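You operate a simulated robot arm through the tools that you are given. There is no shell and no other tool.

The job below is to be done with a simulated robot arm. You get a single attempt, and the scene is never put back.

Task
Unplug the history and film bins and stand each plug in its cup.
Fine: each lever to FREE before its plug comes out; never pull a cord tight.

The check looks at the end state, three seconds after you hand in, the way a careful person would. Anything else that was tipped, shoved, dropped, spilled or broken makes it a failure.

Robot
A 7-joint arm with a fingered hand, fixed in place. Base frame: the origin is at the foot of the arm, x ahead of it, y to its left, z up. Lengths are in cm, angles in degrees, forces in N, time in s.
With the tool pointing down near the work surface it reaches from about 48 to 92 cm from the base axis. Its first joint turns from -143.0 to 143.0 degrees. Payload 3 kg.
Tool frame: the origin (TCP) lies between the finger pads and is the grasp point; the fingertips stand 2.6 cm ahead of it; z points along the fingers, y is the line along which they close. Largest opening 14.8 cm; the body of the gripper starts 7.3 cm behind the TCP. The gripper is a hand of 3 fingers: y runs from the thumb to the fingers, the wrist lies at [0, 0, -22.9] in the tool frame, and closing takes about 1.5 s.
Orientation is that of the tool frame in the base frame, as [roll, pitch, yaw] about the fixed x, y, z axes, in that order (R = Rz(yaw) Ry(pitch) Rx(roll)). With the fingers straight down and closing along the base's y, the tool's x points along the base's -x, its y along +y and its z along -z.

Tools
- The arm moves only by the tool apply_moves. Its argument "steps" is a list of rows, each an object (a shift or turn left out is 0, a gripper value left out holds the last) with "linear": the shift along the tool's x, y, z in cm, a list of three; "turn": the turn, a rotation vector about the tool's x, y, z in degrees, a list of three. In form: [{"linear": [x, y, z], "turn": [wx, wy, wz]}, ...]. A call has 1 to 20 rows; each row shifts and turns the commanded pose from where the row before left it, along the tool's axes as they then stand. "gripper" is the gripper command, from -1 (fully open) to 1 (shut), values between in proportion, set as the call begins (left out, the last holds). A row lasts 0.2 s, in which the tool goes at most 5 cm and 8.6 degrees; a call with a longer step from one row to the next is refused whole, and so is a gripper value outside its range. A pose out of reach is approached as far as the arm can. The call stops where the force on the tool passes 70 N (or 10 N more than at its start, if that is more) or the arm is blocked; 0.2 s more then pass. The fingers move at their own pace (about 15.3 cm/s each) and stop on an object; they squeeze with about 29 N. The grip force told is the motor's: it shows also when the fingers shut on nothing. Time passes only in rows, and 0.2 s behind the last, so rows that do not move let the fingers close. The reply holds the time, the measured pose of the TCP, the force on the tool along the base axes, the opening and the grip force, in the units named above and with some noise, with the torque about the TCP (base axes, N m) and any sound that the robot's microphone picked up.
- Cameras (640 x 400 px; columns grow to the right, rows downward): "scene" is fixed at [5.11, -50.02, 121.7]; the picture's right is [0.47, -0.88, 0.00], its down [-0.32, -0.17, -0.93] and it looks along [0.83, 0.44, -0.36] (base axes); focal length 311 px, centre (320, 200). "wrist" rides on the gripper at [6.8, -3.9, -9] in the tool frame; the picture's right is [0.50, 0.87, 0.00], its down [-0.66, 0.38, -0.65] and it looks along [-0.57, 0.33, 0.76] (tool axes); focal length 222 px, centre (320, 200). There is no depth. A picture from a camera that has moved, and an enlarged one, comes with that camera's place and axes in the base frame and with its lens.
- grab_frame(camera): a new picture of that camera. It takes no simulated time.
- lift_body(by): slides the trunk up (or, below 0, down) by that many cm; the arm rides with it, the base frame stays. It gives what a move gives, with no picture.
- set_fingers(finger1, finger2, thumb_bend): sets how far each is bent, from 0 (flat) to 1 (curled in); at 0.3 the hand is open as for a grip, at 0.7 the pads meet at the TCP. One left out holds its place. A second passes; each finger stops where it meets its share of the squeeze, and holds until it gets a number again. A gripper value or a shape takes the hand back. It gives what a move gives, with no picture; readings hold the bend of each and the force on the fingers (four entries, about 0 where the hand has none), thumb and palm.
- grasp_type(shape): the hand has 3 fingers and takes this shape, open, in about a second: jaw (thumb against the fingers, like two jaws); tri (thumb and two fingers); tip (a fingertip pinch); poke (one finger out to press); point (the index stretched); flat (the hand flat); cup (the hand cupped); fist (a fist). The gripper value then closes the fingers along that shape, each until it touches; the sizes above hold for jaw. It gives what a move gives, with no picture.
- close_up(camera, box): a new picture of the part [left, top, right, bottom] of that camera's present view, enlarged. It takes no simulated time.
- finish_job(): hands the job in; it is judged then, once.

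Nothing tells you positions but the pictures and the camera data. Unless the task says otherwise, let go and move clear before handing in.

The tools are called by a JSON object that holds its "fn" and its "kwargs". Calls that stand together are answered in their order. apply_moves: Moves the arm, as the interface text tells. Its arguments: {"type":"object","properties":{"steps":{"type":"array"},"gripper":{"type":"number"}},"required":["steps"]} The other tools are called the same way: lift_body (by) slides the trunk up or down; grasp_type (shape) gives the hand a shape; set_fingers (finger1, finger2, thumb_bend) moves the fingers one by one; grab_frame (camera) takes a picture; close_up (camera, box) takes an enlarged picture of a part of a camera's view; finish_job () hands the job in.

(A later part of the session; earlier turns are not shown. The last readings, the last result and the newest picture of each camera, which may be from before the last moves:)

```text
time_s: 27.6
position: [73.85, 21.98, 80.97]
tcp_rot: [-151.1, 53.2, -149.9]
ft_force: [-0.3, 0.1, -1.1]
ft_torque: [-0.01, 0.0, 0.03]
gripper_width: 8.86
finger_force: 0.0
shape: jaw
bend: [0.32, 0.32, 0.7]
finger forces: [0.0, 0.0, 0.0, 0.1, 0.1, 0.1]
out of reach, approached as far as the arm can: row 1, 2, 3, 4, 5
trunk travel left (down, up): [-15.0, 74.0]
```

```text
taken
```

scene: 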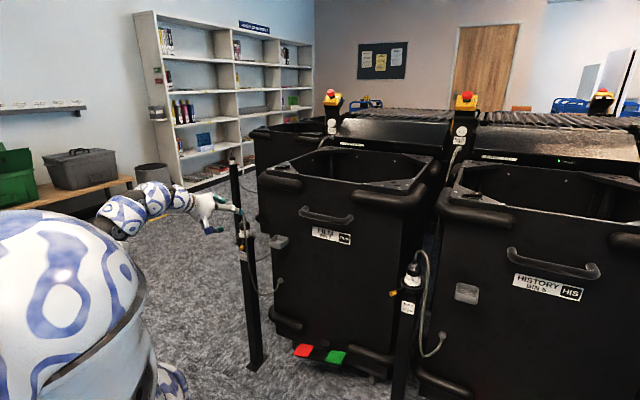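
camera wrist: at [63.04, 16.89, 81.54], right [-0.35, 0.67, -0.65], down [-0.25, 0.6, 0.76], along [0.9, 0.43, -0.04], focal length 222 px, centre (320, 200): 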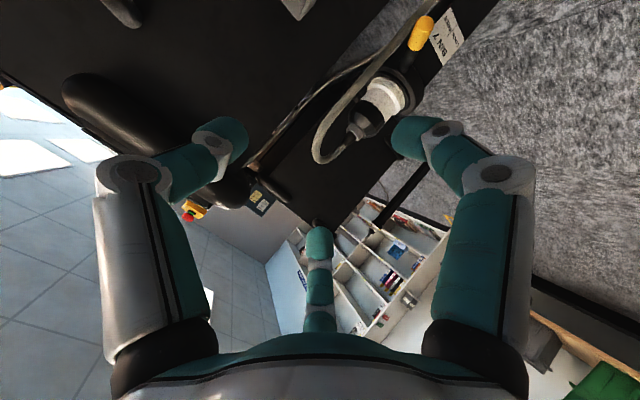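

Straightening the hand here hit a joint limit, so it ended tilted about 58 degrees. I'll raise the trunk 12 cm to ease the wrist, move above the plug area, and settle at about 28 degrees of tilt.

{"fn": "lift_body", "kwargs": {"by": 12}}

{"fn": "apply_moves", "kwargs": {"steps": [{"linear": [0.58, 1.77, 2.59]}, {"linear": [0.58, 1.77, 2.59]}, {"linear": [0.57, 1.76, 2.59]}, {"linear": [0, 0, 0], "turn": [-2.07, 5.76, -1.94]}, {"linear": [0, 0, 0], "turn": [-2.07, 5.76, -1.94]}, {"linear": [0, 0, 0], "turn": [-2.07, 5.76, -1.94]}, {"linear": [0, 0, 0], "turn": [-2.07, 5.76, -1.94]}, {"linear": [0, 0, 0], "turn": [-2.07, 5.76, -1.94]}, {"linear": [0, 0, 0]}]}}

{"fn": "grab_frame", "kwargs": {"camera": "wrist"}}

{"fn": "grab_frame", "kwargs": {"camera": "scene"}}

```text
time_s: 29.1
position: [73.84, 21.9, 93.06]
tcp_rot: [-151.2, 53.0, -149.9]
ft_force: [0.5, -0.3, 0.1]
ft_torque: [-0.01, -0.03, -0.06]
gripper_width: 8.87
finger_force: 0.0
shape: jaw
bend: [0.32, 0.32, 0.7]
finger forces: [0.1, 0.0, 0.0, 0.1, 0.0, 0.0]
trunk travel left (down, up): [-27.0, 62.0]
```

```text
time_s: 31.1
position: [78.81, 26.05, 85.91]
tcp_rot: [-163.5, 22.7, -152.6]
ft_force: [-0.3, 0.3, 0.9]
ft_torque: [0.01, -0.04, -0.03]
gripper_width: 8.9
finger_force: 0.0
shape: jaw
bend: [0.32, 0.32, 0.7]
finger forces: [0.0, 0.0, 0.0, 0.0, 0.0, 0.0]
trunk travel left (down, up): [-27.0, 62.0]
```

```text
taken
camera wrist: at [70.56, 20.35, 92.4], right [-0.71, 0.57, -0.42], down [0.11, 0.67, 0.73], along [0.7, 0.47, -0.54], focal length 222 px, centre (320, 200)
```

wrist: 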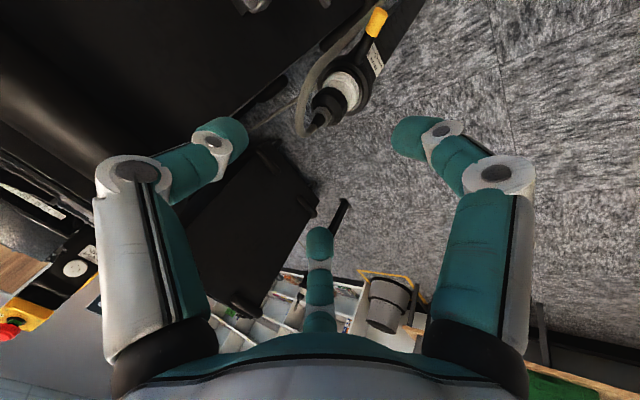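

```text
taken
```

scene: 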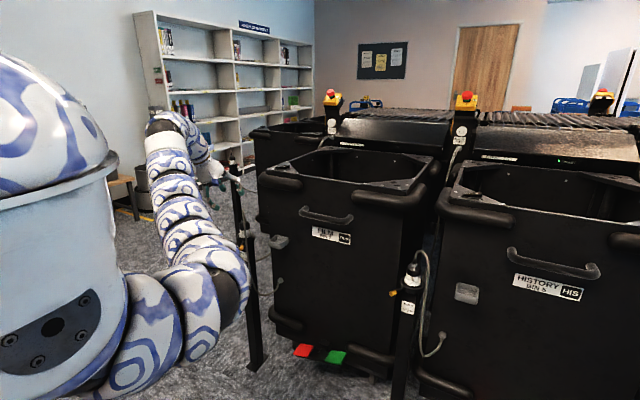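

The pose is now as planned, with about 28 degrees of tilt. I'll zoom in to refine the plug's location before descending.

{"fn": "close_up", "kwargs": {"camera": "wrist", "box": [280, 0, 400, 150]}}

```text
2.67 times, centred on (340, 75) of wrist
camera zoom: at [70.56, 20.35, 92.4], right [-0.71, 0.57, -0.42], down [0.11, 0.67, 0.73], along [0.7, 0.47, -0.54], focal length 592 px, centre (267, 533)
```

zoom: 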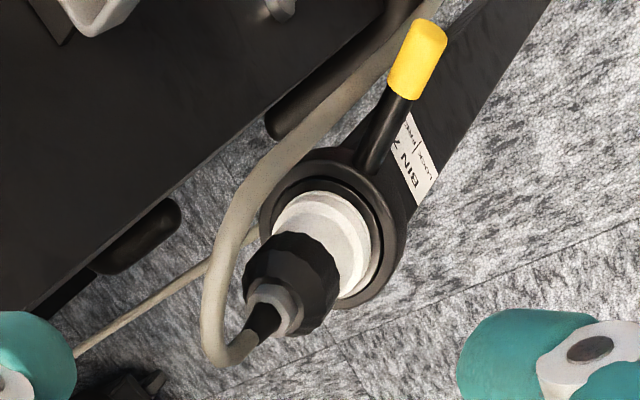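

The plug axis is at about (86.7, 25.9), the nut top at z 71.8, and the cord peaks near z 78 on the front-right side. I'll move directly above the plug with the half-open hand, still above the cord.

{"fn": "apply_moves", "kwargs": {"steps": [{"linear": [-1.9, -0.79, 1.78]}, {"linear": [-1.89, -0.78, 1.77]}, {"linear": [-1.88, -0.78, 1.77]}, {"linear": [0, 0, 0]}]}}

{"fn": "grab_frame", "kwargs": {"camera": "wrist"}}

{"fn": "close_up", "kwargs": {"camera": "scene", "box": [200, 150, 290, 250]}}

```text
time_s: 32.1
position: [86.84, 25.7, 83.99]
tcp_rot: [-163.5, 22.7, -152.7]
ft_force: [-0.5, -0.7, -0.2]
ft_torque: [-0.01, 0.0, 0.02]
gripper_width: 8.88
finger_force: 0.1
shape: jaw
bend: [0.32, 0.32, 0.7]
finger forces: [0.0, 0.0, 0.0, 0.0, 0.0, 0.0]
trunk travel left (down, up): [-27.0, 62.0]
```

```text
taken
camera wrist: at [78.54, 20.07, 90.48], right [-0.71, 0.57, -0.42], down [0.11, 0.67, 0.73], along [0.7, 0.47, -0.54], focal length 222 px, centre (320, 200)
```

wrist: 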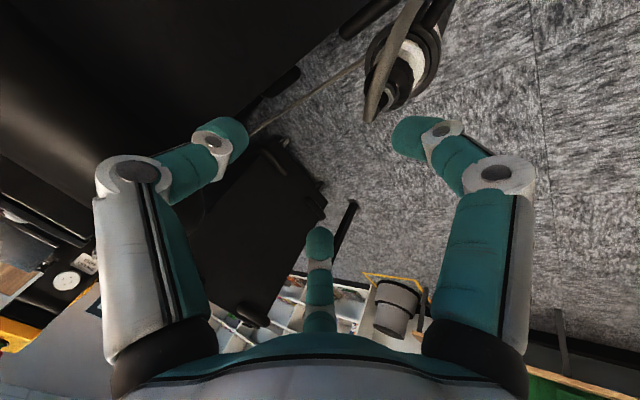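

```text
4.00 times, centred on (245, 200) of scene
camera zoom: at [5.11, -50.02, 121.7], right [0.47, -0.88, 0.0], down [-0.32, -0.17, -0.93], along [0.83, 0.44, -0.36], focal length 1243 px, centre (620, 200)
```

zoom: 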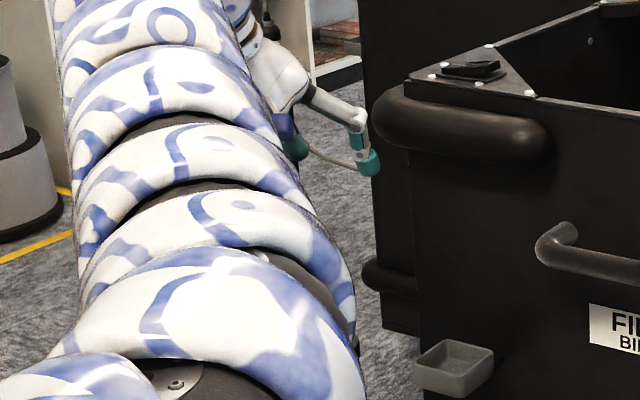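

The hand is above the plug, but the forearm hides the scene view, so I'll rely on the wrist camera. I'll check the alignment up close.

{"fn": "close_up", "kwargs": {"camera": "wrist", "box": [340, 0, 460, 130]}}

```text
3.08 times, centred on (400, 65) of wrist
camera zoom: at [78.54, 20.07, 90.48], right [-0.71, 0.57, -0.42], down [0.11, 0.67, 0.73], along [0.7, 0.47, -0.54], focal length 684 px, centre (74, 615)
```

zoom: 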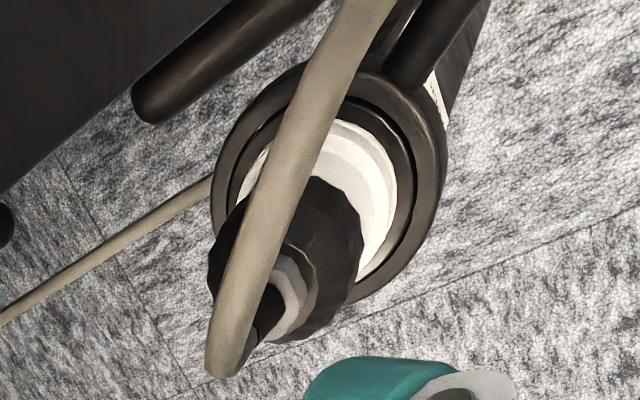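

The axis refines to about (86.6, 25.95). I'll descend about half of the remaining 12.8 cm vertically and look again.

{"fn": "apply_moves", "kwargs": {"steps": [{"linear": [0.79, 0.57, 1.75]}, {"linear": [0.79, 0.57, 1.75]}, {"linear": [0.79, 0.57, 1.75]}, {"linear": [0, 0, 0]}]}}

{"fn": "grab_frame", "kwargs": {"camera": "wrist"}}

```text
time_s: 33.1
position: [86.68, 25.83, 77.99]
tcp_rot: [-163.5, 22.8, -152.8]
ft_force: [0.8, 0.2, 0.7]
ft_torque: [0.03, 0.01, -0.04]
gripper_width: 8.89
finger_force: 0.1
shape: jaw
bend: [0.32, 0.32, 0.7]
finger forces: [0.2, 0.0, 0.0, 0.0, 0.0, 0.0]
trunk travel left (down, up): [-27.0, 62.0]
```

```text
taken
camera wrist: at [78.39, 20.3, 84.45], right [-0.71, 0.57, -0.42], down [0.11, 0.67, 0.73], along [0.7, 0.47, -0.54], focal length 222 px, centre (320, 200)
```

wrist: 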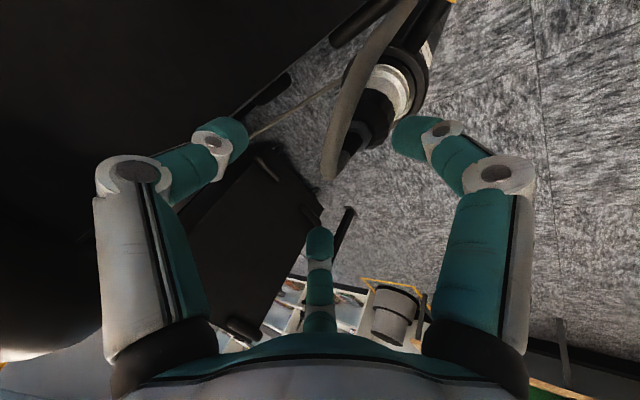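

The plug and cord are entering the gap between the fingers cleanly. I'll go down another 4 cm.

{"fn": "apply_moves", "kwargs": {"steps": [{"linear": [0.79, 0.57, 1.75]}, {"linear": [0.79, 0.57, 1.75]}, {"linear": [0, 0, 0]}]}}

{"fn": "grab_frame", "kwargs": {"camera": "wrist"}}

```text
time_s: 33.9
position: [86.68, 25.81, 74.08]
tcp_rot: [-163.5, 22.8, -152.7]
ft_force: [-0.4, -0.1, -0.1]
ft_torque: [-0.04, 0.02, 0.02]
gripper_width: 8.88
finger_force: 0.1
shape: jaw
bend: [0.32, 0.32, 0.7]
finger forces: [0.0, 0.0, 0.1, 0.0, 0.0, 0.1]
trunk travel left (down, up): [-27.0, 62.0]
```

```text
taken
camera wrist: at [78.34, 20.32, 80.52], right [-0.71, 0.57, -0.42], down [0.11, 0.67, 0.73], along [0.7, 0.47, -0.53], focal length 222 px, centre (320, 200)
```

wrist: 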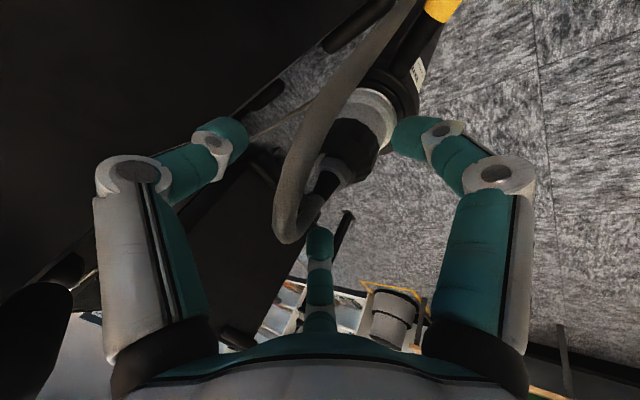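

The plug is centred between the three fingers and the cord runs in the gap. I'll descend the last 2.8 cm.

{"fn": "apply_moves", "kwargs": {"steps": [{"linear": [0.55, 0.4, 1.24]}, {"linear": [0.55, 0.4, 1.24]}, {"linear": [0, 0, 0]}]}}

{"fn": "grab_frame", "kwargs": {"camera": "wrist"}}

```text
time_s: 34.7
position: [86.69, 25.97, 71.18]
tcp_rot: [-163.5, 22.7, -152.7]
ft_force: [-0.1, -0.8, -0.4]
ft_torque: [-0.01, 0.02, -0.02]
gripper_width: 8.88
finger_force: 0.1
shape: jaw
bend: [0.32, 0.32, 0.7]
finger forces: [0.0, 0.0, 0.1, 0.0, 0.0, 0.0]
trunk travel left (down, up): [-27.0, 62.0]
```

```text
taken
camera wrist: at [78.3, 20.44, 77.76], right [-0.71, 0.57, -0.42], down [0.11, 0.67, 0.73], along [0.7, 0.47, -0.54], focal length 222 px, centre (320, 200)
```

wrist: 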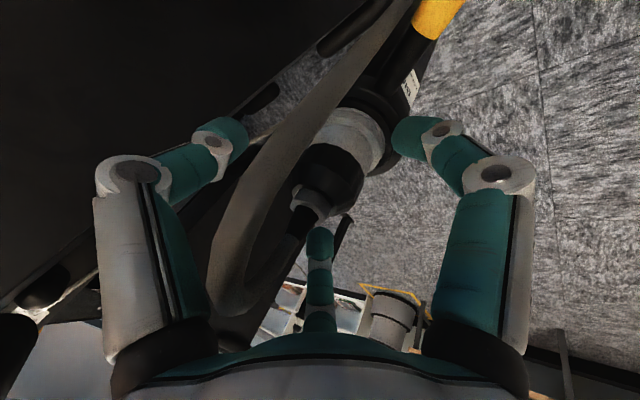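

The black body of the plug sits between the fingertips and the cord is in front of them, clear of the thumb's path. I'll close the hand now.

{"fn": "apply_moves", "kwargs": {"steps": [{"linear": [0, 0, 0]}, {"linear": [0, 0, 0]}, {"linear": [0, 0, 0]}, {"linear": [0, 0, 0]}, {"linear": [0, 0, 0]}, {"linear": [0, 0, 0]}, {"linear": [0, 0, 0]}], "gripper": 1}}

{"fn": "grab_frame", "kwargs": {"camera": "wrist"}}

```text
time_s: 36.3
position: [86.55, 25.99, 71.42]
tcp_rot: [-163.5, 22.8, -152.7]
ft_force: [-0.1, 0.3, 1.2]
ft_torque: [-0.02, 0.09, -0.01]
gripper_width: 3.56
finger_force: 28.7
shape: jaw
bend: [0.77, 0.76, 0.7]
finger forces: [23.4, 25.5, 0.0, 0.1, 25.1, 0.1]
trunk travel left (down, up): [-27.0, 62.0]
heard: snap
```

```text
taken
camera wrist: at [78.29, 20.44, 77.78], right [-0.71, 0.57, -0.42], down [0.11, 0.67, 0.73], along [0.7, 0.47, -0.54], focal length 222 px, centre (320, 200)
```

wrist: 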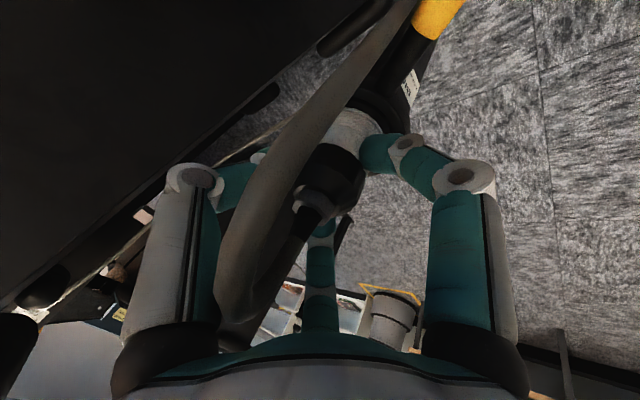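

The grip is firm, about 25 N on each finger, and I heard a snap on closing. I'll check the lever and plug closely before lifting.

{"fn": "close_up", "kwargs": {"camera": "wrist", "box": [240, 0, 480, 240]}}

{"fn": "grab_frame", "kwargs": {"camera": "scene"}}

```text
1.67 times, centred on (360, 120) of wrist
camera zoom: at [78.29, 20.44, 77.78], right [-0.71, 0.57, -0.42], down [0.11, 0.67, 0.73], along [0.7, 0.47, -0.54], focal length 370 px, centre (253, 333)
```

zoom: 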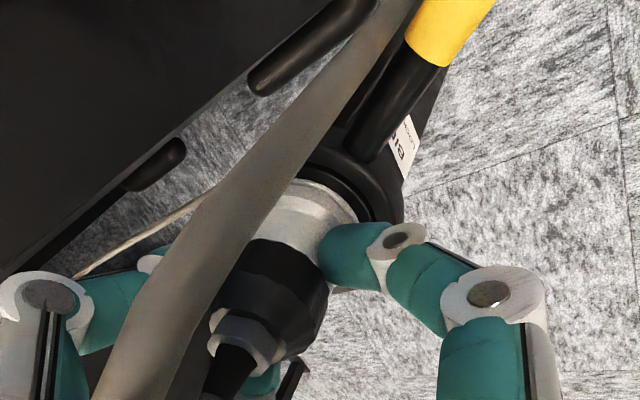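

```text
taken
```

scene: 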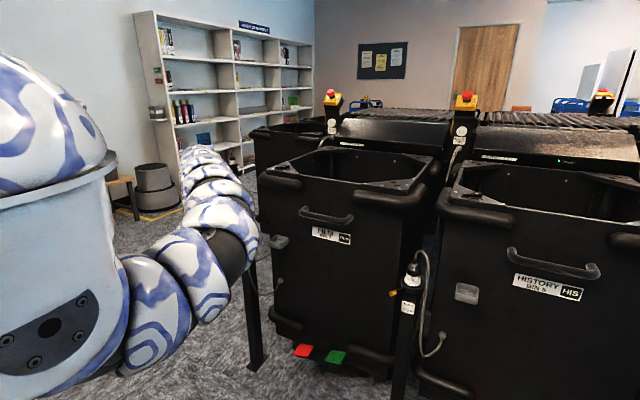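

The lever is still at FREE and the fingers hold the plug's black body. I'll lift slowly straight up a few centimetres and watch the force.

{"fn": "apply_moves", "kwargs": {"steps": [{"linear": [-0.31, -0.21, -0.71]}, {"linear": [-0.31, -0.21, -0.71]}, {"linear": [-0.31, -0.21, -0.71]}, {"linear": [0, 0, 0]}]}}

{"fn": "grab_frame", "kwargs": {"camera": "wrist"}}

```text
time_s: 37.3
position: [86.55, 25.9, 73.64]
tcp_rot: [-163.6, 22.9, -152.7]
ft_force: [0.0, -0.3, -1.6]
ft_torque: [0.02, 0.01, -0.04]
gripper_width: 3.57
finger_force: 28.7
shape: jaw
bend: [0.77, 0.76, 0.7]
finger forces: [22.7, 25.4, 0.1, 0.0, 24.8, 0.1]
trunk travel left (down, up): [-27.0, 62.0]
```

```text
taken
camera wrist: at [78.36, 20.39, 80.18], right [-0.71, 0.57, -0.42], down [0.11, 0.67, 0.73], along [0.7, 0.47, -0.54], focal length 222 px, centre (320, 200)
```

wrist: 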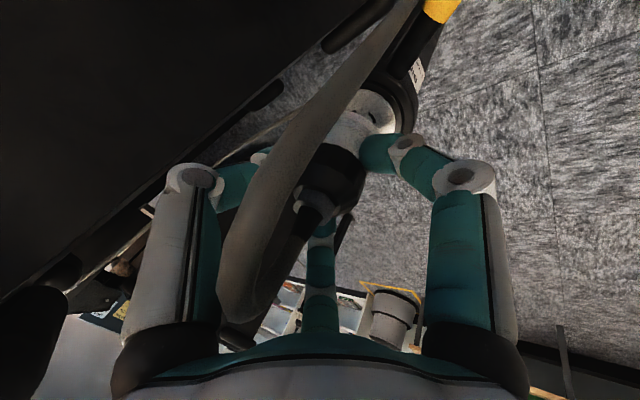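

The plug is sliding out with almost no force. I'll lift another 4 cm.

{"fn": "apply_moves", "kwargs": {"steps": [{"linear": [-0.39, -0.26, -0.88]}, {"linear": [-0.39, -0.26, -0.88]}, {"linear": [-0.39, -0.26, -0.88]}, {"linear": [-0.39, -0.26, -0.88]}, {"linear": [0, 0, 0]}]}}

{"fn": "grab_frame", "kwargs": {"camera": "wrist"}}

{"fn": "close_up", "kwargs": {"camera": "wrist", "box": [240, 0, 480, 240]}}

```text
time_s: 38.5
position: [86.48, 25.99, 77.71]
tcp_rot: [-163.4, 22.9, -152.8]
ft_force: [-0.4, -0.8, -0.9]
ft_torque: [-0.02, 0.03, -0.02]
gripper_width: 3.54
finger_force: 29.6
shape: jaw
bend: [0.77, 0.76, 0.69]
finger forces: [22.9, 25.1, 0.0, 0.0, 24.8, 0.1]
trunk travel left (down, up): [-27.0, 62.0]
```

```text
taken
camera wrist: at [78.33, 20.37, 84.14], right [-0.71, 0.57, -0.42], down [0.11, 0.67, 0.73], along [0.7, 0.47, -0.54], focal length 222 px, centre (320, 200)
```

wrist: 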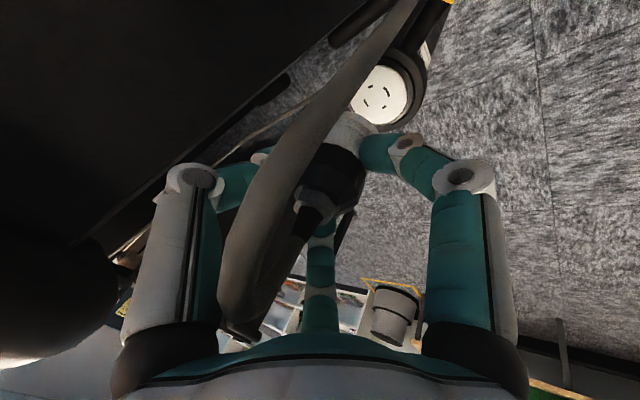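

```text
1.67 times, centred on (360, 120) of wrist
camera zoom: at [78.33, 20.37, 84.14], right [-0.71, 0.57, -0.42], down [0.11, 0.67, 0.73], along [0.7, 0.47, -0.54], focal length 370 px, centre (253, 333)
```

zoom: 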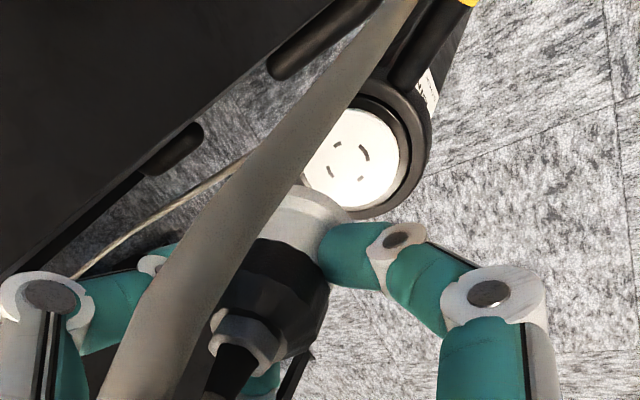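

The plug is out; the socket face is bare and the cord is slack. I'll carry the plug level toward the cup, stopping partway to measure the cup with the wrist camera.

{"fn": "apply_moves", "kwargs": {"steps": [{"linear": [0.75, -1.85, 0.22]}, {"linear": [0.75, -1.85, 0.22]}, {"linear": [0.75, -1.85, 0.22]}, {"linear": [0.75, -1.84, 0.22]}, {"linear": [0, 0, 0]}]}}

{"fn": "grab_frame", "kwargs": {"camera": "wrist"}}

{"fn": "grab_frame", "kwargs": {"camera": "scene"}}

```text
time_s: 39.7
position: [87.18, 18.0, 77.76]
tcp_rot: [-163.5, 22.8, -152.8]
ft_force: [0.1, -0.2, -0.6]
ft_torque: [-0.02, 0.03, -0.02]
gripper_width: 3.57
finger_force: 29.0
shape: jaw
bend: [0.77, 0.76, 0.69]
finger forces: [22.8, 24.8, 0.0, 0.0, 24.8, 0.0]
trunk travel left (down, up): [-27.0, 62.0]
```

```text
taken
camera wrist: at [78.86, 12.33, 84.17], right [-0.71, 0.57, -0.42], down [0.11, 0.67, 0.73], along [0.7, 0.47, -0.54], focal length 222 px, centre (320, 200)
```

wrist: 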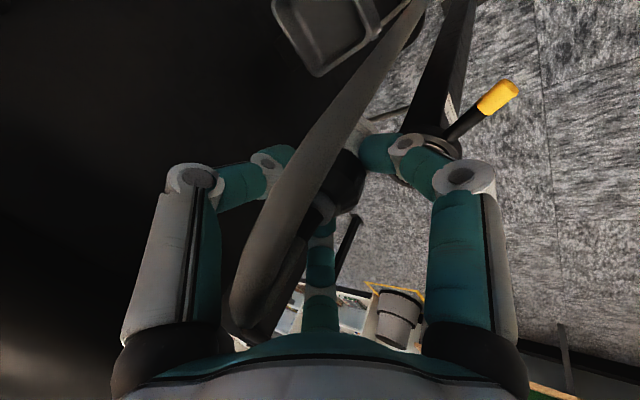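

```text
taken
```

scene: 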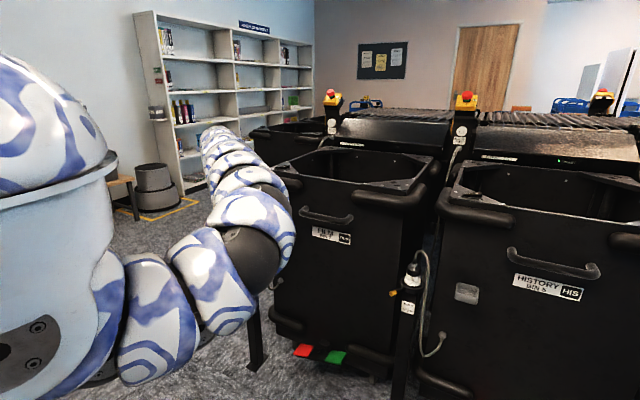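

The cup is visible at the top of the wrist view. I'll zoom in to measure its rim and opening.

{"fn": "close_up", "kwargs": {"camera": "wrist", "box": [250, 0, 420, 100]}}

{"fn": "close_up", "kwargs": {"camera": "wrist", "box": [280, 100, 400, 240]}}

```text
3.76 times, centred on (335, 50) of wrist
camera zoom: at [78.86, 12.33, 84.17], right [-0.71, 0.57, -0.42], down [0.11, 0.67, 0.73], along [0.7, 0.47, -0.54], focal length 836 px, centre (264, 765)
```

zoom: 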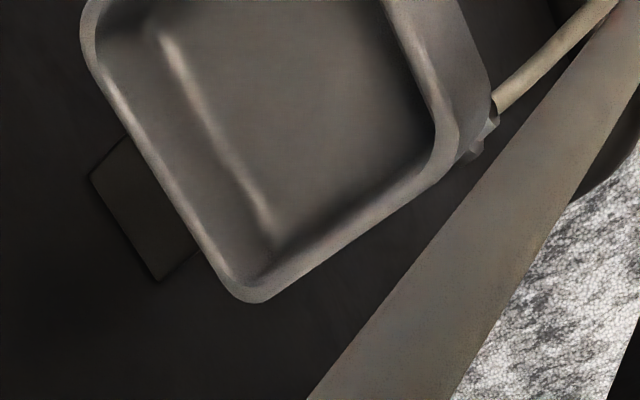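

```text
2.86 times, centred on (340, 170) of wrist
camera zoom: at [78.86, 12.33, 84.17], right [-0.71, 0.57, -0.42], down [0.11, 0.67, 0.73], along [0.7, 0.47, -0.54], focal length 635 px, centre (263, 286)
```

zoom: 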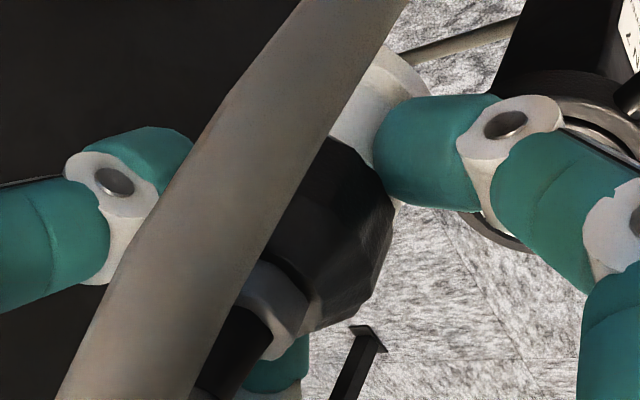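

The cup's opening centre works out to about (87.95, 11.2), with its rim near z 67. I'll bring the plug above it at the same height and check the alignment.

{"fn": "apply_moves", "kwargs": {"steps": [{"linear": [0.56, -1.58, 0.22]}, {"linear": [0.56, -1.58, 0.22]}, {"linear": [0.56, -1.57, 0.22]}, {"linear": [0.55, -1.57, 0.23]}, {"linear": [0, 0, 0]}]}}

{"fn": "grab_frame", "kwargs": {"camera": "wrist"}}

{"fn": "close_up", "kwargs": {"camera": "wrist", "box": [300, 40, 460, 190]}}

{"fn": "close_up", "kwargs": {"camera": "scene", "box": [220, 150, 340, 290]}}

```text
time_s: 40.9
position: [89.79, 12.42, 77.82]
tcp_rot: [-163.5, 22.7, -152.7]
ft_force: [-0.4, 0.0, -0.7]
ft_torque: [-0.03, 0.04, 0.0]
gripper_width: 3.56
finger_force: 28.7
shape: jaw
bend: [0.77, 0.76, 0.69]
finger forces: [23.0, 24.7, 0.0, 0.0, 24.7, 0.0]
out of reach, approached as far as the arm can: row 1, 2, 3, 4
trunk travel left (down, up): [-27.0, 62.0]
```

```text
taken
camera wrist: at [81.57, 6.82, 84.17], right [-0.71, 0.57, -0.42], down [0.11, 0.67, 0.73], along [0.7, 0.47, -0.54], focal length 222 px, centre (320, 200)
```

wrist: 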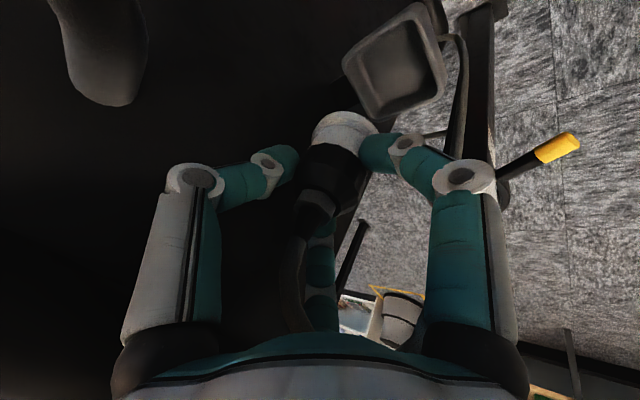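

```text
2.67 times, centred on (380, 115) of wrist
camera zoom: at [81.57, 6.82, 84.17], right [-0.71, 0.57, -0.42], down [0.11, 0.67, 0.73], along [0.7, 0.47, -0.54], focal length 592 px, centre (160, 427)
```

zoom: 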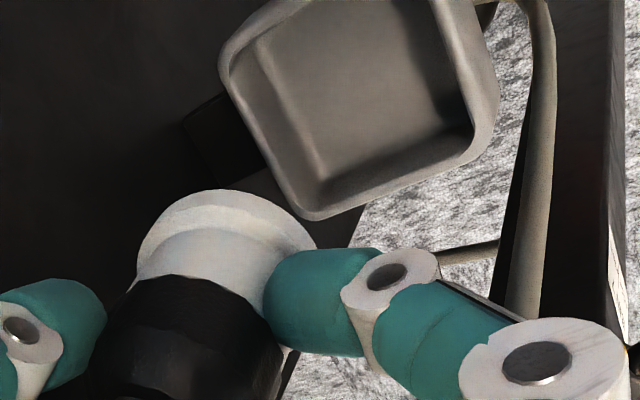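

```text
2.86 times, centred on (280, 220) of scene
camera zoom: at [5.11, -50.02, 121.7], right [0.47, -0.88, 0.0], down [-0.32, -0.17, -0.93], along [0.83, 0.44, -0.36], focal length 888 px, centre (434, 143)
```

zoom: 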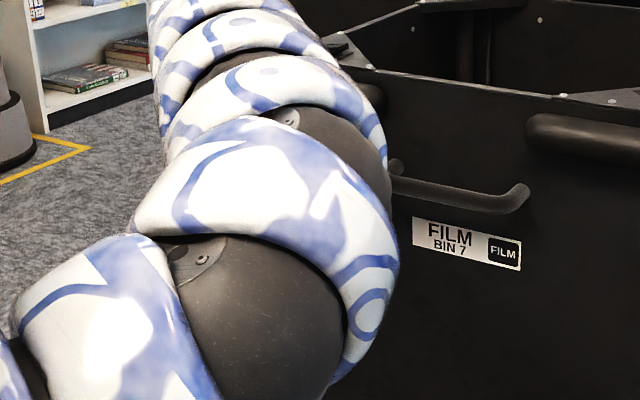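

The arm hit a limit and drifted toward the bin, to (89.8, 12.4), with no contact force. I'll go back to the safe spot beside the cup first, then raise the trunk to give the wrist more freedom.

{"fn": "apply_moves", "kwargs": {"steps": [{"linear": [0.8, 1.0, -0.55]}, {"linear": [-0.35, 1.65, -0.37]}, {"linear": [-0.35, 1.65, -0.37]}, {"linear": [-0.35, 1.64, -0.37]}, {"linear": [0, 0, 0]}]}}

```text
time_s: 42.1
position: [88.07, 18.61, 77.64]
tcp_rot: [-163.5, 22.8, -152.7]
ft_force: [-0.8, -0.4, -1.2]
ft_torque: [-0.02, -0.01, -0.02]
gripper_width: 3.54
finger_force: 29.2
shape: jaw
bend: [0.77, 0.76, 0.69]
finger forces: [23.1, 24.6, 0.0, 0.0, 24.6, 0.0]
out of reach, approached as far as the arm can: row 1
trunk travel left (down, up): [-27.0, 62.0]
```

I'm clear of the cup again, near (88, 18.6). I'll shift back toward the post side for clearance, then raise the trunk.

{"fn": "apply_moves", "kwargs": {"steps": [{"linear": [-0.13, 1.84, -0.49]}, {"linear": [-0.13, 1.83, -0.49]}, {"linear": [0, 0, 0]}]}}

{"fn": "lift_body", "kwargs": {"by": 8}}

{"fn": "apply_moves", "kwargs": {"steps": [{"linear": [0.77, 0.52, 1.77]}, {"linear": [0.77, 0.52, 1.77]}, {"linear": [0.77, 0.52, 1.77]}, {"linear": [0.7, 0.5, 1.7]}, {"linear": [0, 0, 0]}]}}

```text
time_s: 42.9
position: [86.57, 21.99, 77.76]
tcp_rot: [-163.4, 22.8, -152.6]
ft_force: [-0.1, -0.7, -1.0]
ft_torque: [-0.02, 0.0, -0.01]
gripper_width: 3.51
finger_force: 29.5
shape: jaw
bend: [0.77, 0.76, 0.69]
finger forces: [23.2, 24.4, 0.0, 0.1, 24.8, 0.0]
trunk travel left (down, up): [-27.0, 62.0]
```

```text
time_s: 44.0
position: [86.61, 21.96, 85.67]
tcp_rot: [-163.5, 22.9, -152.8]
ft_force: [-0.3, -1.0, -0.8]
ft_torque: [0.02, 0.0, -0.02]
gripper_width: 3.58
finger_force: 28.9
shape: jaw
bend: [0.77, 0.76, 0.69]
finger forces: [23.0, 24.3, 0.1, 0.0, 24.7, 0.0]
trunk travel left (down, up): [-35.0, 54.0]
```

```text
time_s: 45.2
position: [86.63, 21.7, 77.9]
tcp_rot: [-163.5, 22.8, -152.8]
ft_force: [0.3, -0.1, -1.6]
ft_torque: [0.0, 0.0, 0.04]
gripper_width: 3.55
finger_force: 29.0
shape: jaw
bend: [0.77, 0.76, 0.69]
finger forces: [23.5, 23.9, 0.0, 0.0, 24.6, 0.1]
trunk travel left (down, up): [-35.0, 54.0]
```

The trunk is 8 cm higher at the same tool height. I'll test whether the inward limit has eased by moving back 3 cm.

{"fn": "apply_moves", "kwargs": {"steps": [{"linear": [1.23, 0.52, -0.69]}, {"linear": [1.23, 0.52, -0.69]}, {"linear": [0, 0, 0]}]}}

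{"fn": "grab_frame", "kwargs": {"camera": "scene"}}

```text
time_s: 46.0
position: [83.63, 21.87, 77.92]
tcp_rot: [-163.3, 22.7, -152.7]
ft_force: [0.0, 0.1, -1.1]
ft_torque: [0.0, -0.01, 0.0]
gripper_width: 3.55
finger_force: 28.6
shape: jaw
bend: [0.77, 0.76, 0.69]
finger forces: [23.6, 23.8, 0.0, 0.0, 24.6, 0.0]
trunk travel left (down, up): [-35.0, 54.0]
```

```text
taken
```

scene: 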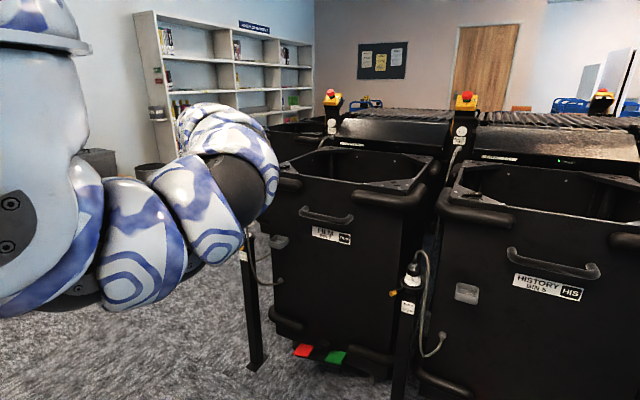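

That worked; there's room now. I'll bring the plug toward the cup again, keeping it on the robot side.

{"fn": "apply_moves", "kwargs": {"steps": [{"linear": [0.46, -2.29, 0.48]}, {"linear": [0.46, -2.29, 0.48]}, {"linear": [0.46, -2.29, 0.48]}, {"linear": [0, 0, 0]}]}}

```text
time_s: 47.0
position: [87.05, 16.2, 77.51]
tcp_rot: [-163.5, 22.6, -152.7]
ft_force: [-0.8, 0.4, -1.6]
ft_torque: [0.03, 0.01, -0.02]
gripper_width: 3.55
finger_force: 29.4
shape: jaw
bend: [0.77, 0.76, 0.69]
finger forces: [23.6, 24.0, 0.0, 0.1, 24.5, 0.1]
out of reach, approached as far as the arm can: row 1, 2, 3
trunk travel left (down, up): [-35.0, 54.0]
```

It drifted again as the arm swung right, which suggests the hand's roll joint is near its limit. I'll go back and turn the hand 20 degrees about the vertical (plug stays upright), which should free it.

{"fn": "apply_moves", "kwargs": {"steps": [{"linear": [0.0, 2.0, 0.0]}, {"linear": [0.0, 2.0, -0.5]}, {"linear": [1.0, 2.2, -1.0]}, {"linear": [1.0, 0.5, -0.7]}, {"linear": [0, 0, 0]}]}}

```text
time_s: 48.2
position: [83.07, 22.12, 76.57]
tcp_rot: [-163.4, 22.6, -152.7]
ft_force: [0.3, 0.5, -0.8]
ft_torque: [-0.03, 0.01, 0.03]
gripper_width: 3.53
finger_force: 28.7
shape: jaw
bend: [0.77, 0.76, 0.69]
finger forces: [23.7, 23.9, 0.0, 0.0, 24.6, 0.1]
out of reach, approached as far as the arm can: row 4
trunk travel left (down, up): [-35.0, 54.0]
```

I'm back at (83, 22). I'll rise about 1.3 cm and turn the hand about the vertical through the plug.

{"fn": "apply_moves", "kwargs": {"steps": [{"linear": [-0.5, -0.34, -1.15]}, {"linear": [0, 0, 0], "turn": [2.57, 1.75, 5.9]}, {"linear": [0, 0, 0], "turn": [2.57, 1.75, 5.9]}, {"linear": [0, 0, 0], "turn": [2.57, 1.75, 5.9]}, {"linear": [0, 0, 0]}]}}

{"fn": "grab_frame", "kwargs": {"camera": "wrist"}}

```text
time_s: 49.5
position: [83.29, 22.29, 78.02]
tcp_rot: [-163.5, 22.7, -172.7]
ft_force: [0.8, -0.3, -0.2]
ft_torque: [-0.01, 0.0, -0.03]
gripper_width: 3.55
finger_force: 28.6
shape: jaw
bend: [0.77, 0.76, 0.69]
finger forces: [23.7, 23.7, 0.0, 0.0, 24.6, 0.0]
out of reach, approached as far as the arm can: row 1
trunk travel left (down, up): [-35.0, 54.0]
```

```text
taken
camera wrist: at [73.57, 19.9, 84.42], right [-0.47, 0.78, -0.42], down [0.33, 0.6, 0.73], along [0.82, 0.2, -0.54], focal length 222 px, centre (320, 200)
```

wrist: 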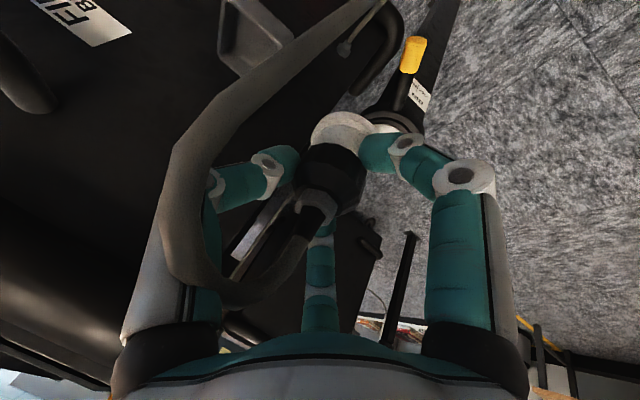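

The turn worked, with the plug still firmly held and upright. I'll move toward the cup again.

{"fn": "apply_moves", "kwargs": {"steps": [{"linear": [-0.38, -2.36, 0.865]}, {"linear": [-0.38, -2.36, 0.865]}, {"linear": [-0.38, -2.36, 0.865]}, {"linear": [0, 0, 0]}]}}

{"fn": "grab_frame", "kwargs": {"camera": "wrist"}}

```text
time_s: 50.5
position: [85.51, 14.85, 77.91]
tcp_rot: [-163.5, 22.8, -172.7]
ft_force: [0.3, 0.2, -1.1]
ft_torque: [0.0, 0.01, 0.02]
gripper_width: 3.51
finger_force: 29.3
shape: jaw
bend: [0.77, 0.76, 0.69]
finger forces: [23.8, 23.7, 0.0, 0.0, 24.5, 0.0]
trunk travel left (down, up): [-35.0, 54.0]
```

```text
taken
camera wrist: at [75.76, 12.46, 84.33], right [-0.47, 0.78, -0.42], down [0.33, 0.6, 0.73], along [0.82, 0.21, -0.54], focal length 222 px, centre (320, 200)
```

wrist: 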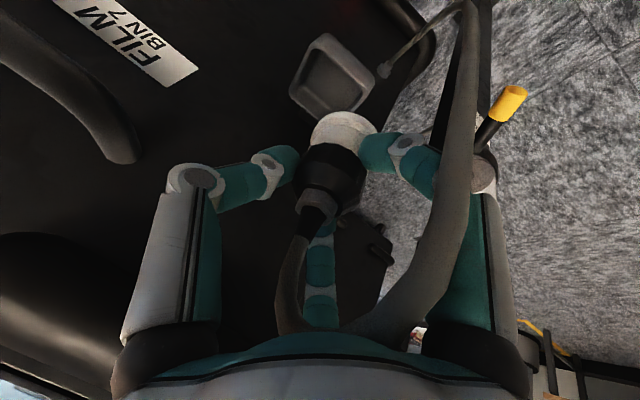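

Reach is fine here, and the cup with the plug above it is in clear view. I'll zoom in for the final alignment.

{"fn": "close_up", "kwargs": {"camera": "wrist", "box": [270, 20, 400, 150]}}

{"fn": "close_up", "kwargs": {"camera": "wrist", "box": [270, 90, 400, 240]}}

```text
3.08 times, centred on (335, 85) of wrist
camera zoom: at [75.76, 12.46, 84.33], right [-0.47, 0.78, -0.42], down [0.33, 0.6, 0.73], along [0.82, 0.21, -0.54], focal length 684 px, centre (274, 554)
```

zoom: 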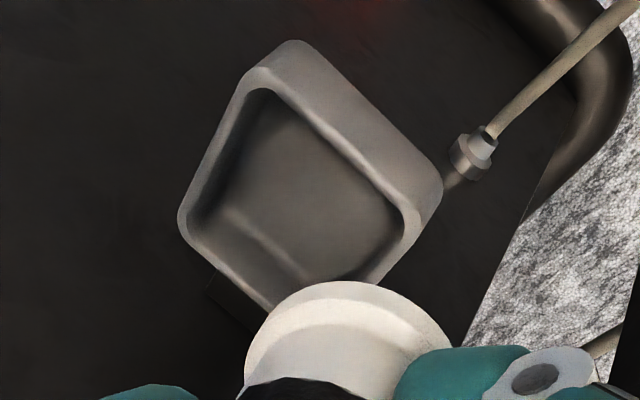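

```text
2.67 times, centred on (335, 165) of wrist
camera zoom: at [75.76, 12.46, 84.33], right [-0.47, 0.78, -0.42], down [0.33, 0.6, 0.73], along [0.82, 0.21, -0.54], focal length 592 px, centre (280, 293)
```

zoom: 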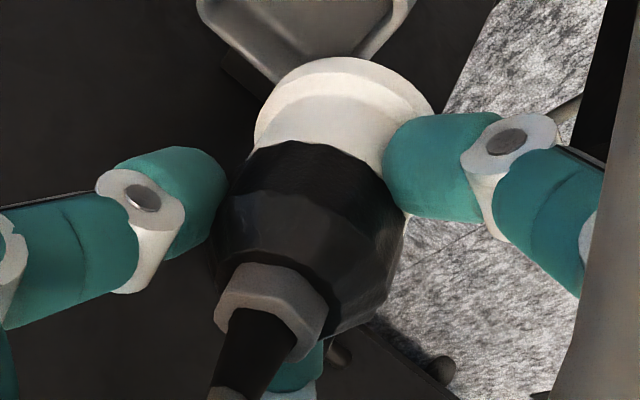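

Comparing the plug's flange with the cup's rim in this view, the flange centre needs to move about (+1.9, -2.9) cm. I'll make that shift at the same height and check again.

{"fn": "apply_moves", "kwargs": {"steps": [{"linear": [-0.69, -1.44, 0.73]}, {"linear": [-0.69, -1.44, 0.73]}, {"linear": [0, 0, 0]}]}}

{"fn": "grab_frame", "kwargs": {"camera": "wrist"}}

{"fn": "close_up", "kwargs": {"camera": "wrist", "box": [270, 60, 420, 190]}}

```text
time_s: 51.2
position: [87.27, 11.94, 77.83]
tcp_rot: [-163.5, 22.8, -172.6]
ft_force: [0.3, 0.9, -1.4]
ft_torque: [0.05, -0.04, 0.02]
gripper_width: 3.52
finger_force: 29.5
shape: jaw
bend: [0.77, 0.76, 0.69]
finger forces: [23.8, 23.8, 0.0, 0.0, 24.4, 0.0]
trunk travel left (down, up): [-35.0, 54.0]
```

```text
taken
camera wrist: at [77.61, 9.62, 84.43], right [-0.47, 0.78, -0.42], down [0.33, 0.6, 0.73], along [0.82, 0.2, -0.54], focal length 222 px, centre (320, 200)
```

wrist: 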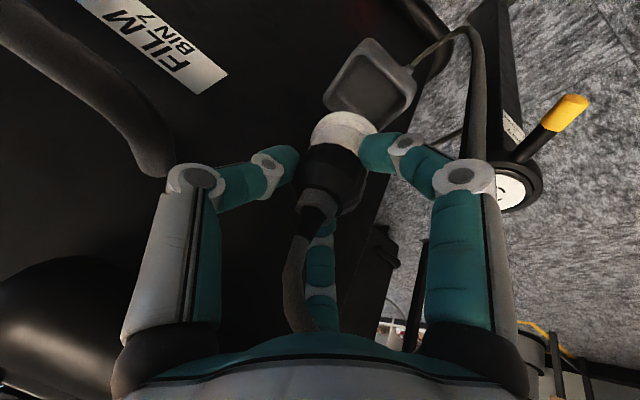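

```text
3.08 times, centred on (345, 125) of wrist
camera zoom: at [77.61, 9.62, 84.43], right [-0.47, 0.78, -0.42], down [0.33, 0.6, 0.73], along [0.82, 0.2, -0.54], focal length 684 px, centre (243, 431)
```

zoom: 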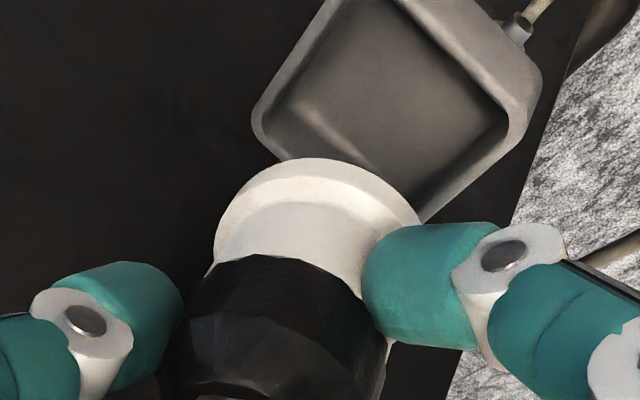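

The flange centre and cup centre now agree within about 0.2 cm. I'll lower slowly, about 2.5 cm, then look and check the force.

{"fn": "apply_moves", "kwargs": {"steps": [{"linear": [0.32, 0.22, 0.74]}, {"linear": [0.32, 0.22, 0.74]}, {"linear": [0.32, 0.22, 0.74]}, {"linear": [0, 0, 0]}]}}

{"fn": "close_up", "kwargs": {"camera": "wrist", "box": [270, 60, 420, 190]}}

```text
time_s: 52.2
position: [87.51, 12.01, 75.45]
tcp_rot: [-163.5, 22.6, -172.7]
ft_force: [-0.2, -0.2, -0.8]
ft_torque: [-0.03, -0.01, -0.04]
gripper_width: 3.54
finger_force: 28.7
shape: jaw
bend: [0.77, 0.76, 0.69]
finger forces: [23.9, 23.8, 0.0, 0.0, 24.4, 0.0]
trunk travel left (down, up): [-35.0, 54.0]
```

```text
3.08 times, centred on (345, 125) of wrist
camera zoom: at [77.65, 9.66, 81.93], right [-0.47, 0.78, -0.42], down [0.33, 0.6, 0.73], along [0.82, 0.2, -0.54], focal length 684 px, centre (243, 431)
```

zoom: 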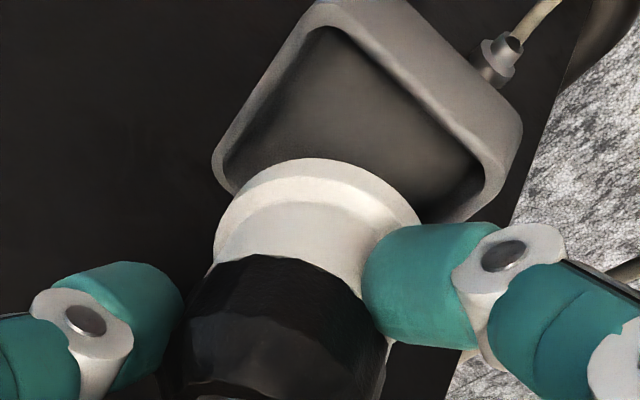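

Still aligned within about 0.2 cm and there's no contact force. I'll lower in small steps with a tiny correction and watch the force.

{"fn": "apply_moves", "kwargs": {"steps": [{"linear": [0.33, 0.03, 0.41]}, {"linear": [0.19, 0.13, 0.44]}, {"linear": [0.19, 0.13, 0.44]}, {"linear": [0, 0, 0]}]}}

{"fn": "close_up", "kwargs": {"camera": "wrist", "box": [270, 60, 420, 190]}}

```text
time_s: 53.2
position: [87.31, 11.82, 73.97]
tcp_rot: [-163.5, 22.8, -172.8]
ft_force: [0.5, 0.0, -0.2]
ft_torque: [-0.03, 0.0, -0.07]
gripper_width: 3.53
finger_force: 29.3
shape: jaw
bend: [0.77, 0.76, 0.69]
finger forces: [23.9, 23.9, 0.0, 0.1, 24.5, 0.0]
trunk travel left (down, up): [-35.0, 54.0]
```

```text
3.08 times, centred on (345, 125) of wrist
camera zoom: at [77.57, 9.56, 80.36], right [-0.47, 0.78, -0.42], down [0.33, 0.59, 0.73], along [0.82, 0.2, -0.54], focal length 684 px, centre (243, 431)
```

zoom: 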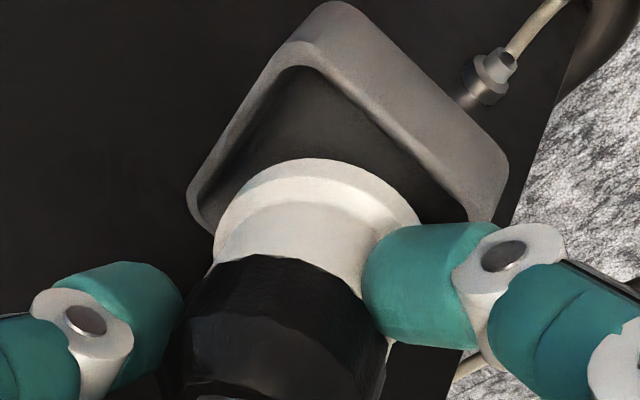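

The plug's base is at the cup's mouth with no contact yet. I'll continue down in half-centimetre steps.

{"fn": "apply_moves", "kwargs": {"steps": [{"linear": [0.15, 0.1, 0.35]}, {"linear": [0.15, 0.1, 0.35]}, {"linear": [0, 0, 0]}]}}

{"fn": "close_up", "kwargs": {"camera": "wrist", "box": [270, 60, 420, 190]}}

```text
time_s: 54.0
position: [87.31, 11.79, 73.24]
tcp_rot: [-163.5, 22.8, -172.7]
ft_force: [0.3, 0.2, -0.8]
ft_torque: [0.01, 0.0, 0.0]
gripper_width: 3.52
finger_force: 28.7
shape: jaw
bend: [0.77, 0.76, 0.69]
finger forces: [23.9, 23.8, 0.0, 0.0, 24.4, 0.1]
trunk travel left (down, up): [-35.0, 54.0]
```

```text
3.08 times, centred on (345, 125) of wrist
camera zoom: at [77.55, 9.49, 79.57], right [-0.47, 0.78, -0.42], down [0.33, 0.6, 0.73], along [0.82, 0.2, -0.54], focal length 684 px, centre (243, 431)
```

zoom: 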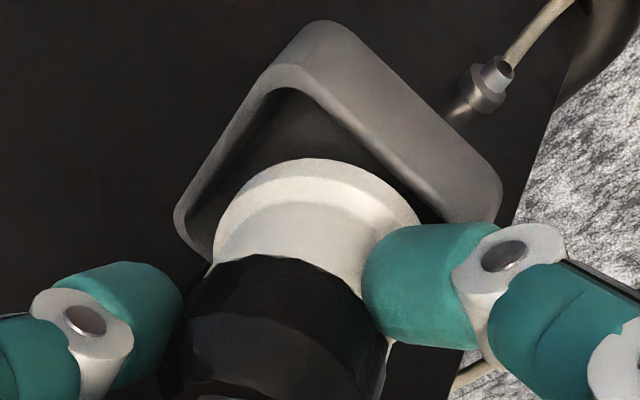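

Still no contact, with the flange near rim level. I'll keep lowering gently.

{"fn": "apply_moves", "kwargs": {"steps": [{"linear": [0.12, 0.08, 0.27]}, {"linear": [0.12, 0.08, 0.27]}, {"linear": [0, 0, 0]}]}}

{"fn": "close_up", "kwargs": {"camera": "wrist", "box": [270, 60, 420, 190]}}

```text
time_s: 54.9
position: [87.32, 11.88, 72.74]
tcp_rot: [-163.5, 22.8, -172.7]
ft_force: [1.0, -1.6, 9.0]
ft_torque: [0.0, 0.07, 0.04]
gripper_width: 3.53
finger_force: 28.8
shape: jaw
bend: [0.77, 0.76, 0.69]
finger forces: [25.7, 24.6, 0.1, 0.0, 28.2, 0.1]
trunk travel left (down, up): [-35.0, 54.0]
```

```text
3.08 times, centred on (345, 125) of wrist
camera zoom: at [77.52, 9.51, 79.11], right [-0.47, 0.78, -0.42], down [0.33, 0.6, 0.73], along [0.82, 0.2, -0.53], focal length 684 px, centre (243, 431)
```

zoom: 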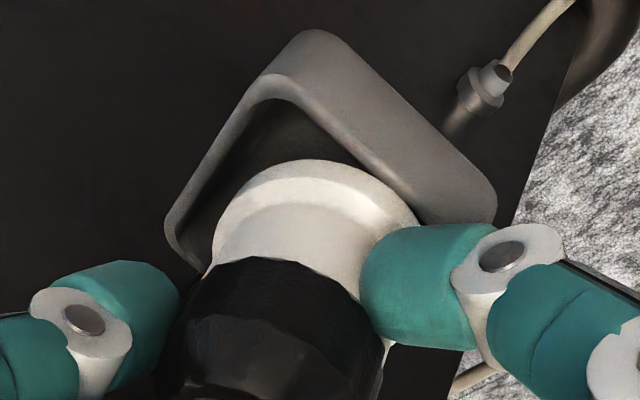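

There is now a light contact of about 9 N. I need to see whether the plug is on the cup floor or caught on the rim, so I'll zoom in closely.

{"fn": "close_up", "kwargs": {"camera": "wrist", "box": [300, 80, 390, 140]}}

{"fn": "close_up", "kwargs": {"camera": "wrist", "box": [285, 90, 345, 140]}}

{"fn": "grab_frame", "kwargs": {"camera": "scene"}}

```text
6.67 times, centred on (345, 110) of wrist
camera zoom: at [77.52, 9.51, 79.11], right [-0.47, 0.78, -0.42], down [0.33, 0.6, 0.73], along [0.82, 0.2, -0.53], focal length 1481 px, centre (153, 800)
```

zoom: 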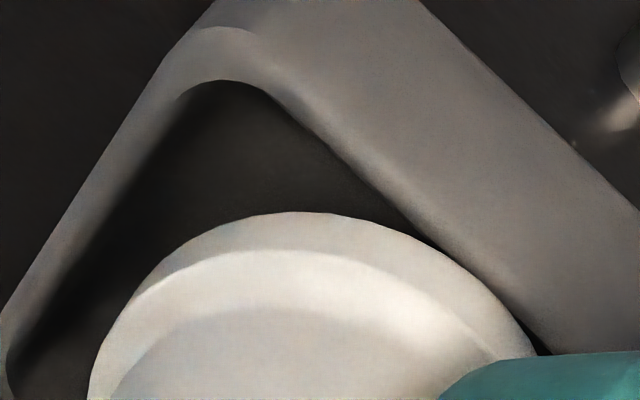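

```text
8.00 times, centred on (315, 115) of wrist
camera zoom: at [77.52, 9.51, 79.11], right [-0.47, 0.78, -0.42], down [0.33, 0.6, 0.73], along [0.82, 0.2, -0.53], focal length 1777 px, centre (360, 880)
```

zoom: 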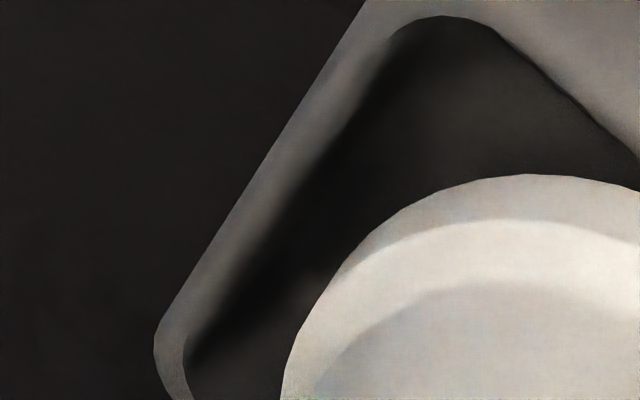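

```text
taken
```

scene: 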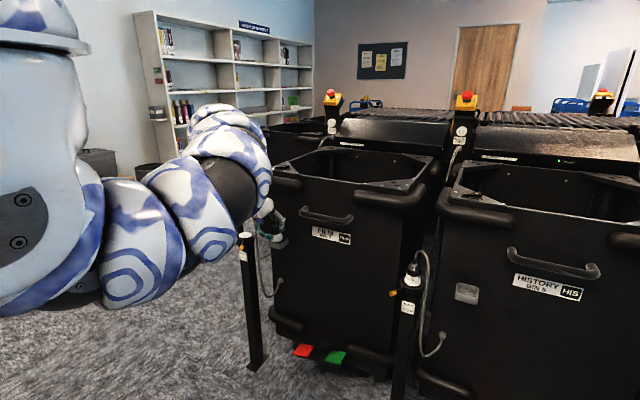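

From here the flange looks level with or inside the rim. The scene camera can now glimpse the cup past the arm, so I'll zoom there.

{"fn": "close_up", "kwargs": {"camera": "scene", "box": [250, 190, 310, 260]}}

{"fn": "close_up", "kwargs": {"camera": "scene", "box": [262, 215, 292, 250]}}

```text
5.71 times, centred on (280, 225) of scene
camera zoom: at [5.11, -50.02, 121.7], right [0.47, -0.88, 0.0], down [-0.32, -0.17, -0.93], along [0.83, 0.44, -0.36], focal length 1776 px, centre (549, 57)
```

zoom: 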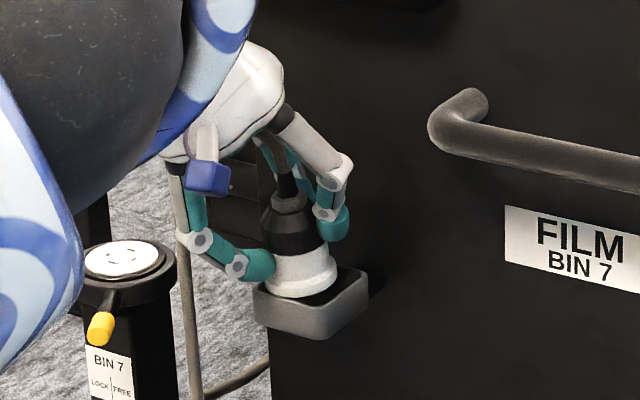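

```text
11.43 times, centred on (277, 232) of scene
camera zoom: at [5.11, -50.02, 121.7], right [0.47, -0.88, 0.0], down [-0.32, -0.17, -0.93], along [0.83, 0.44, -0.36], focal length 3552 px, centre (811, -171)
```

zoom: 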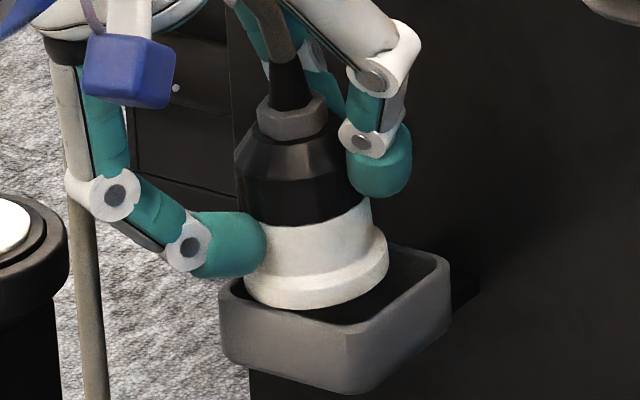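

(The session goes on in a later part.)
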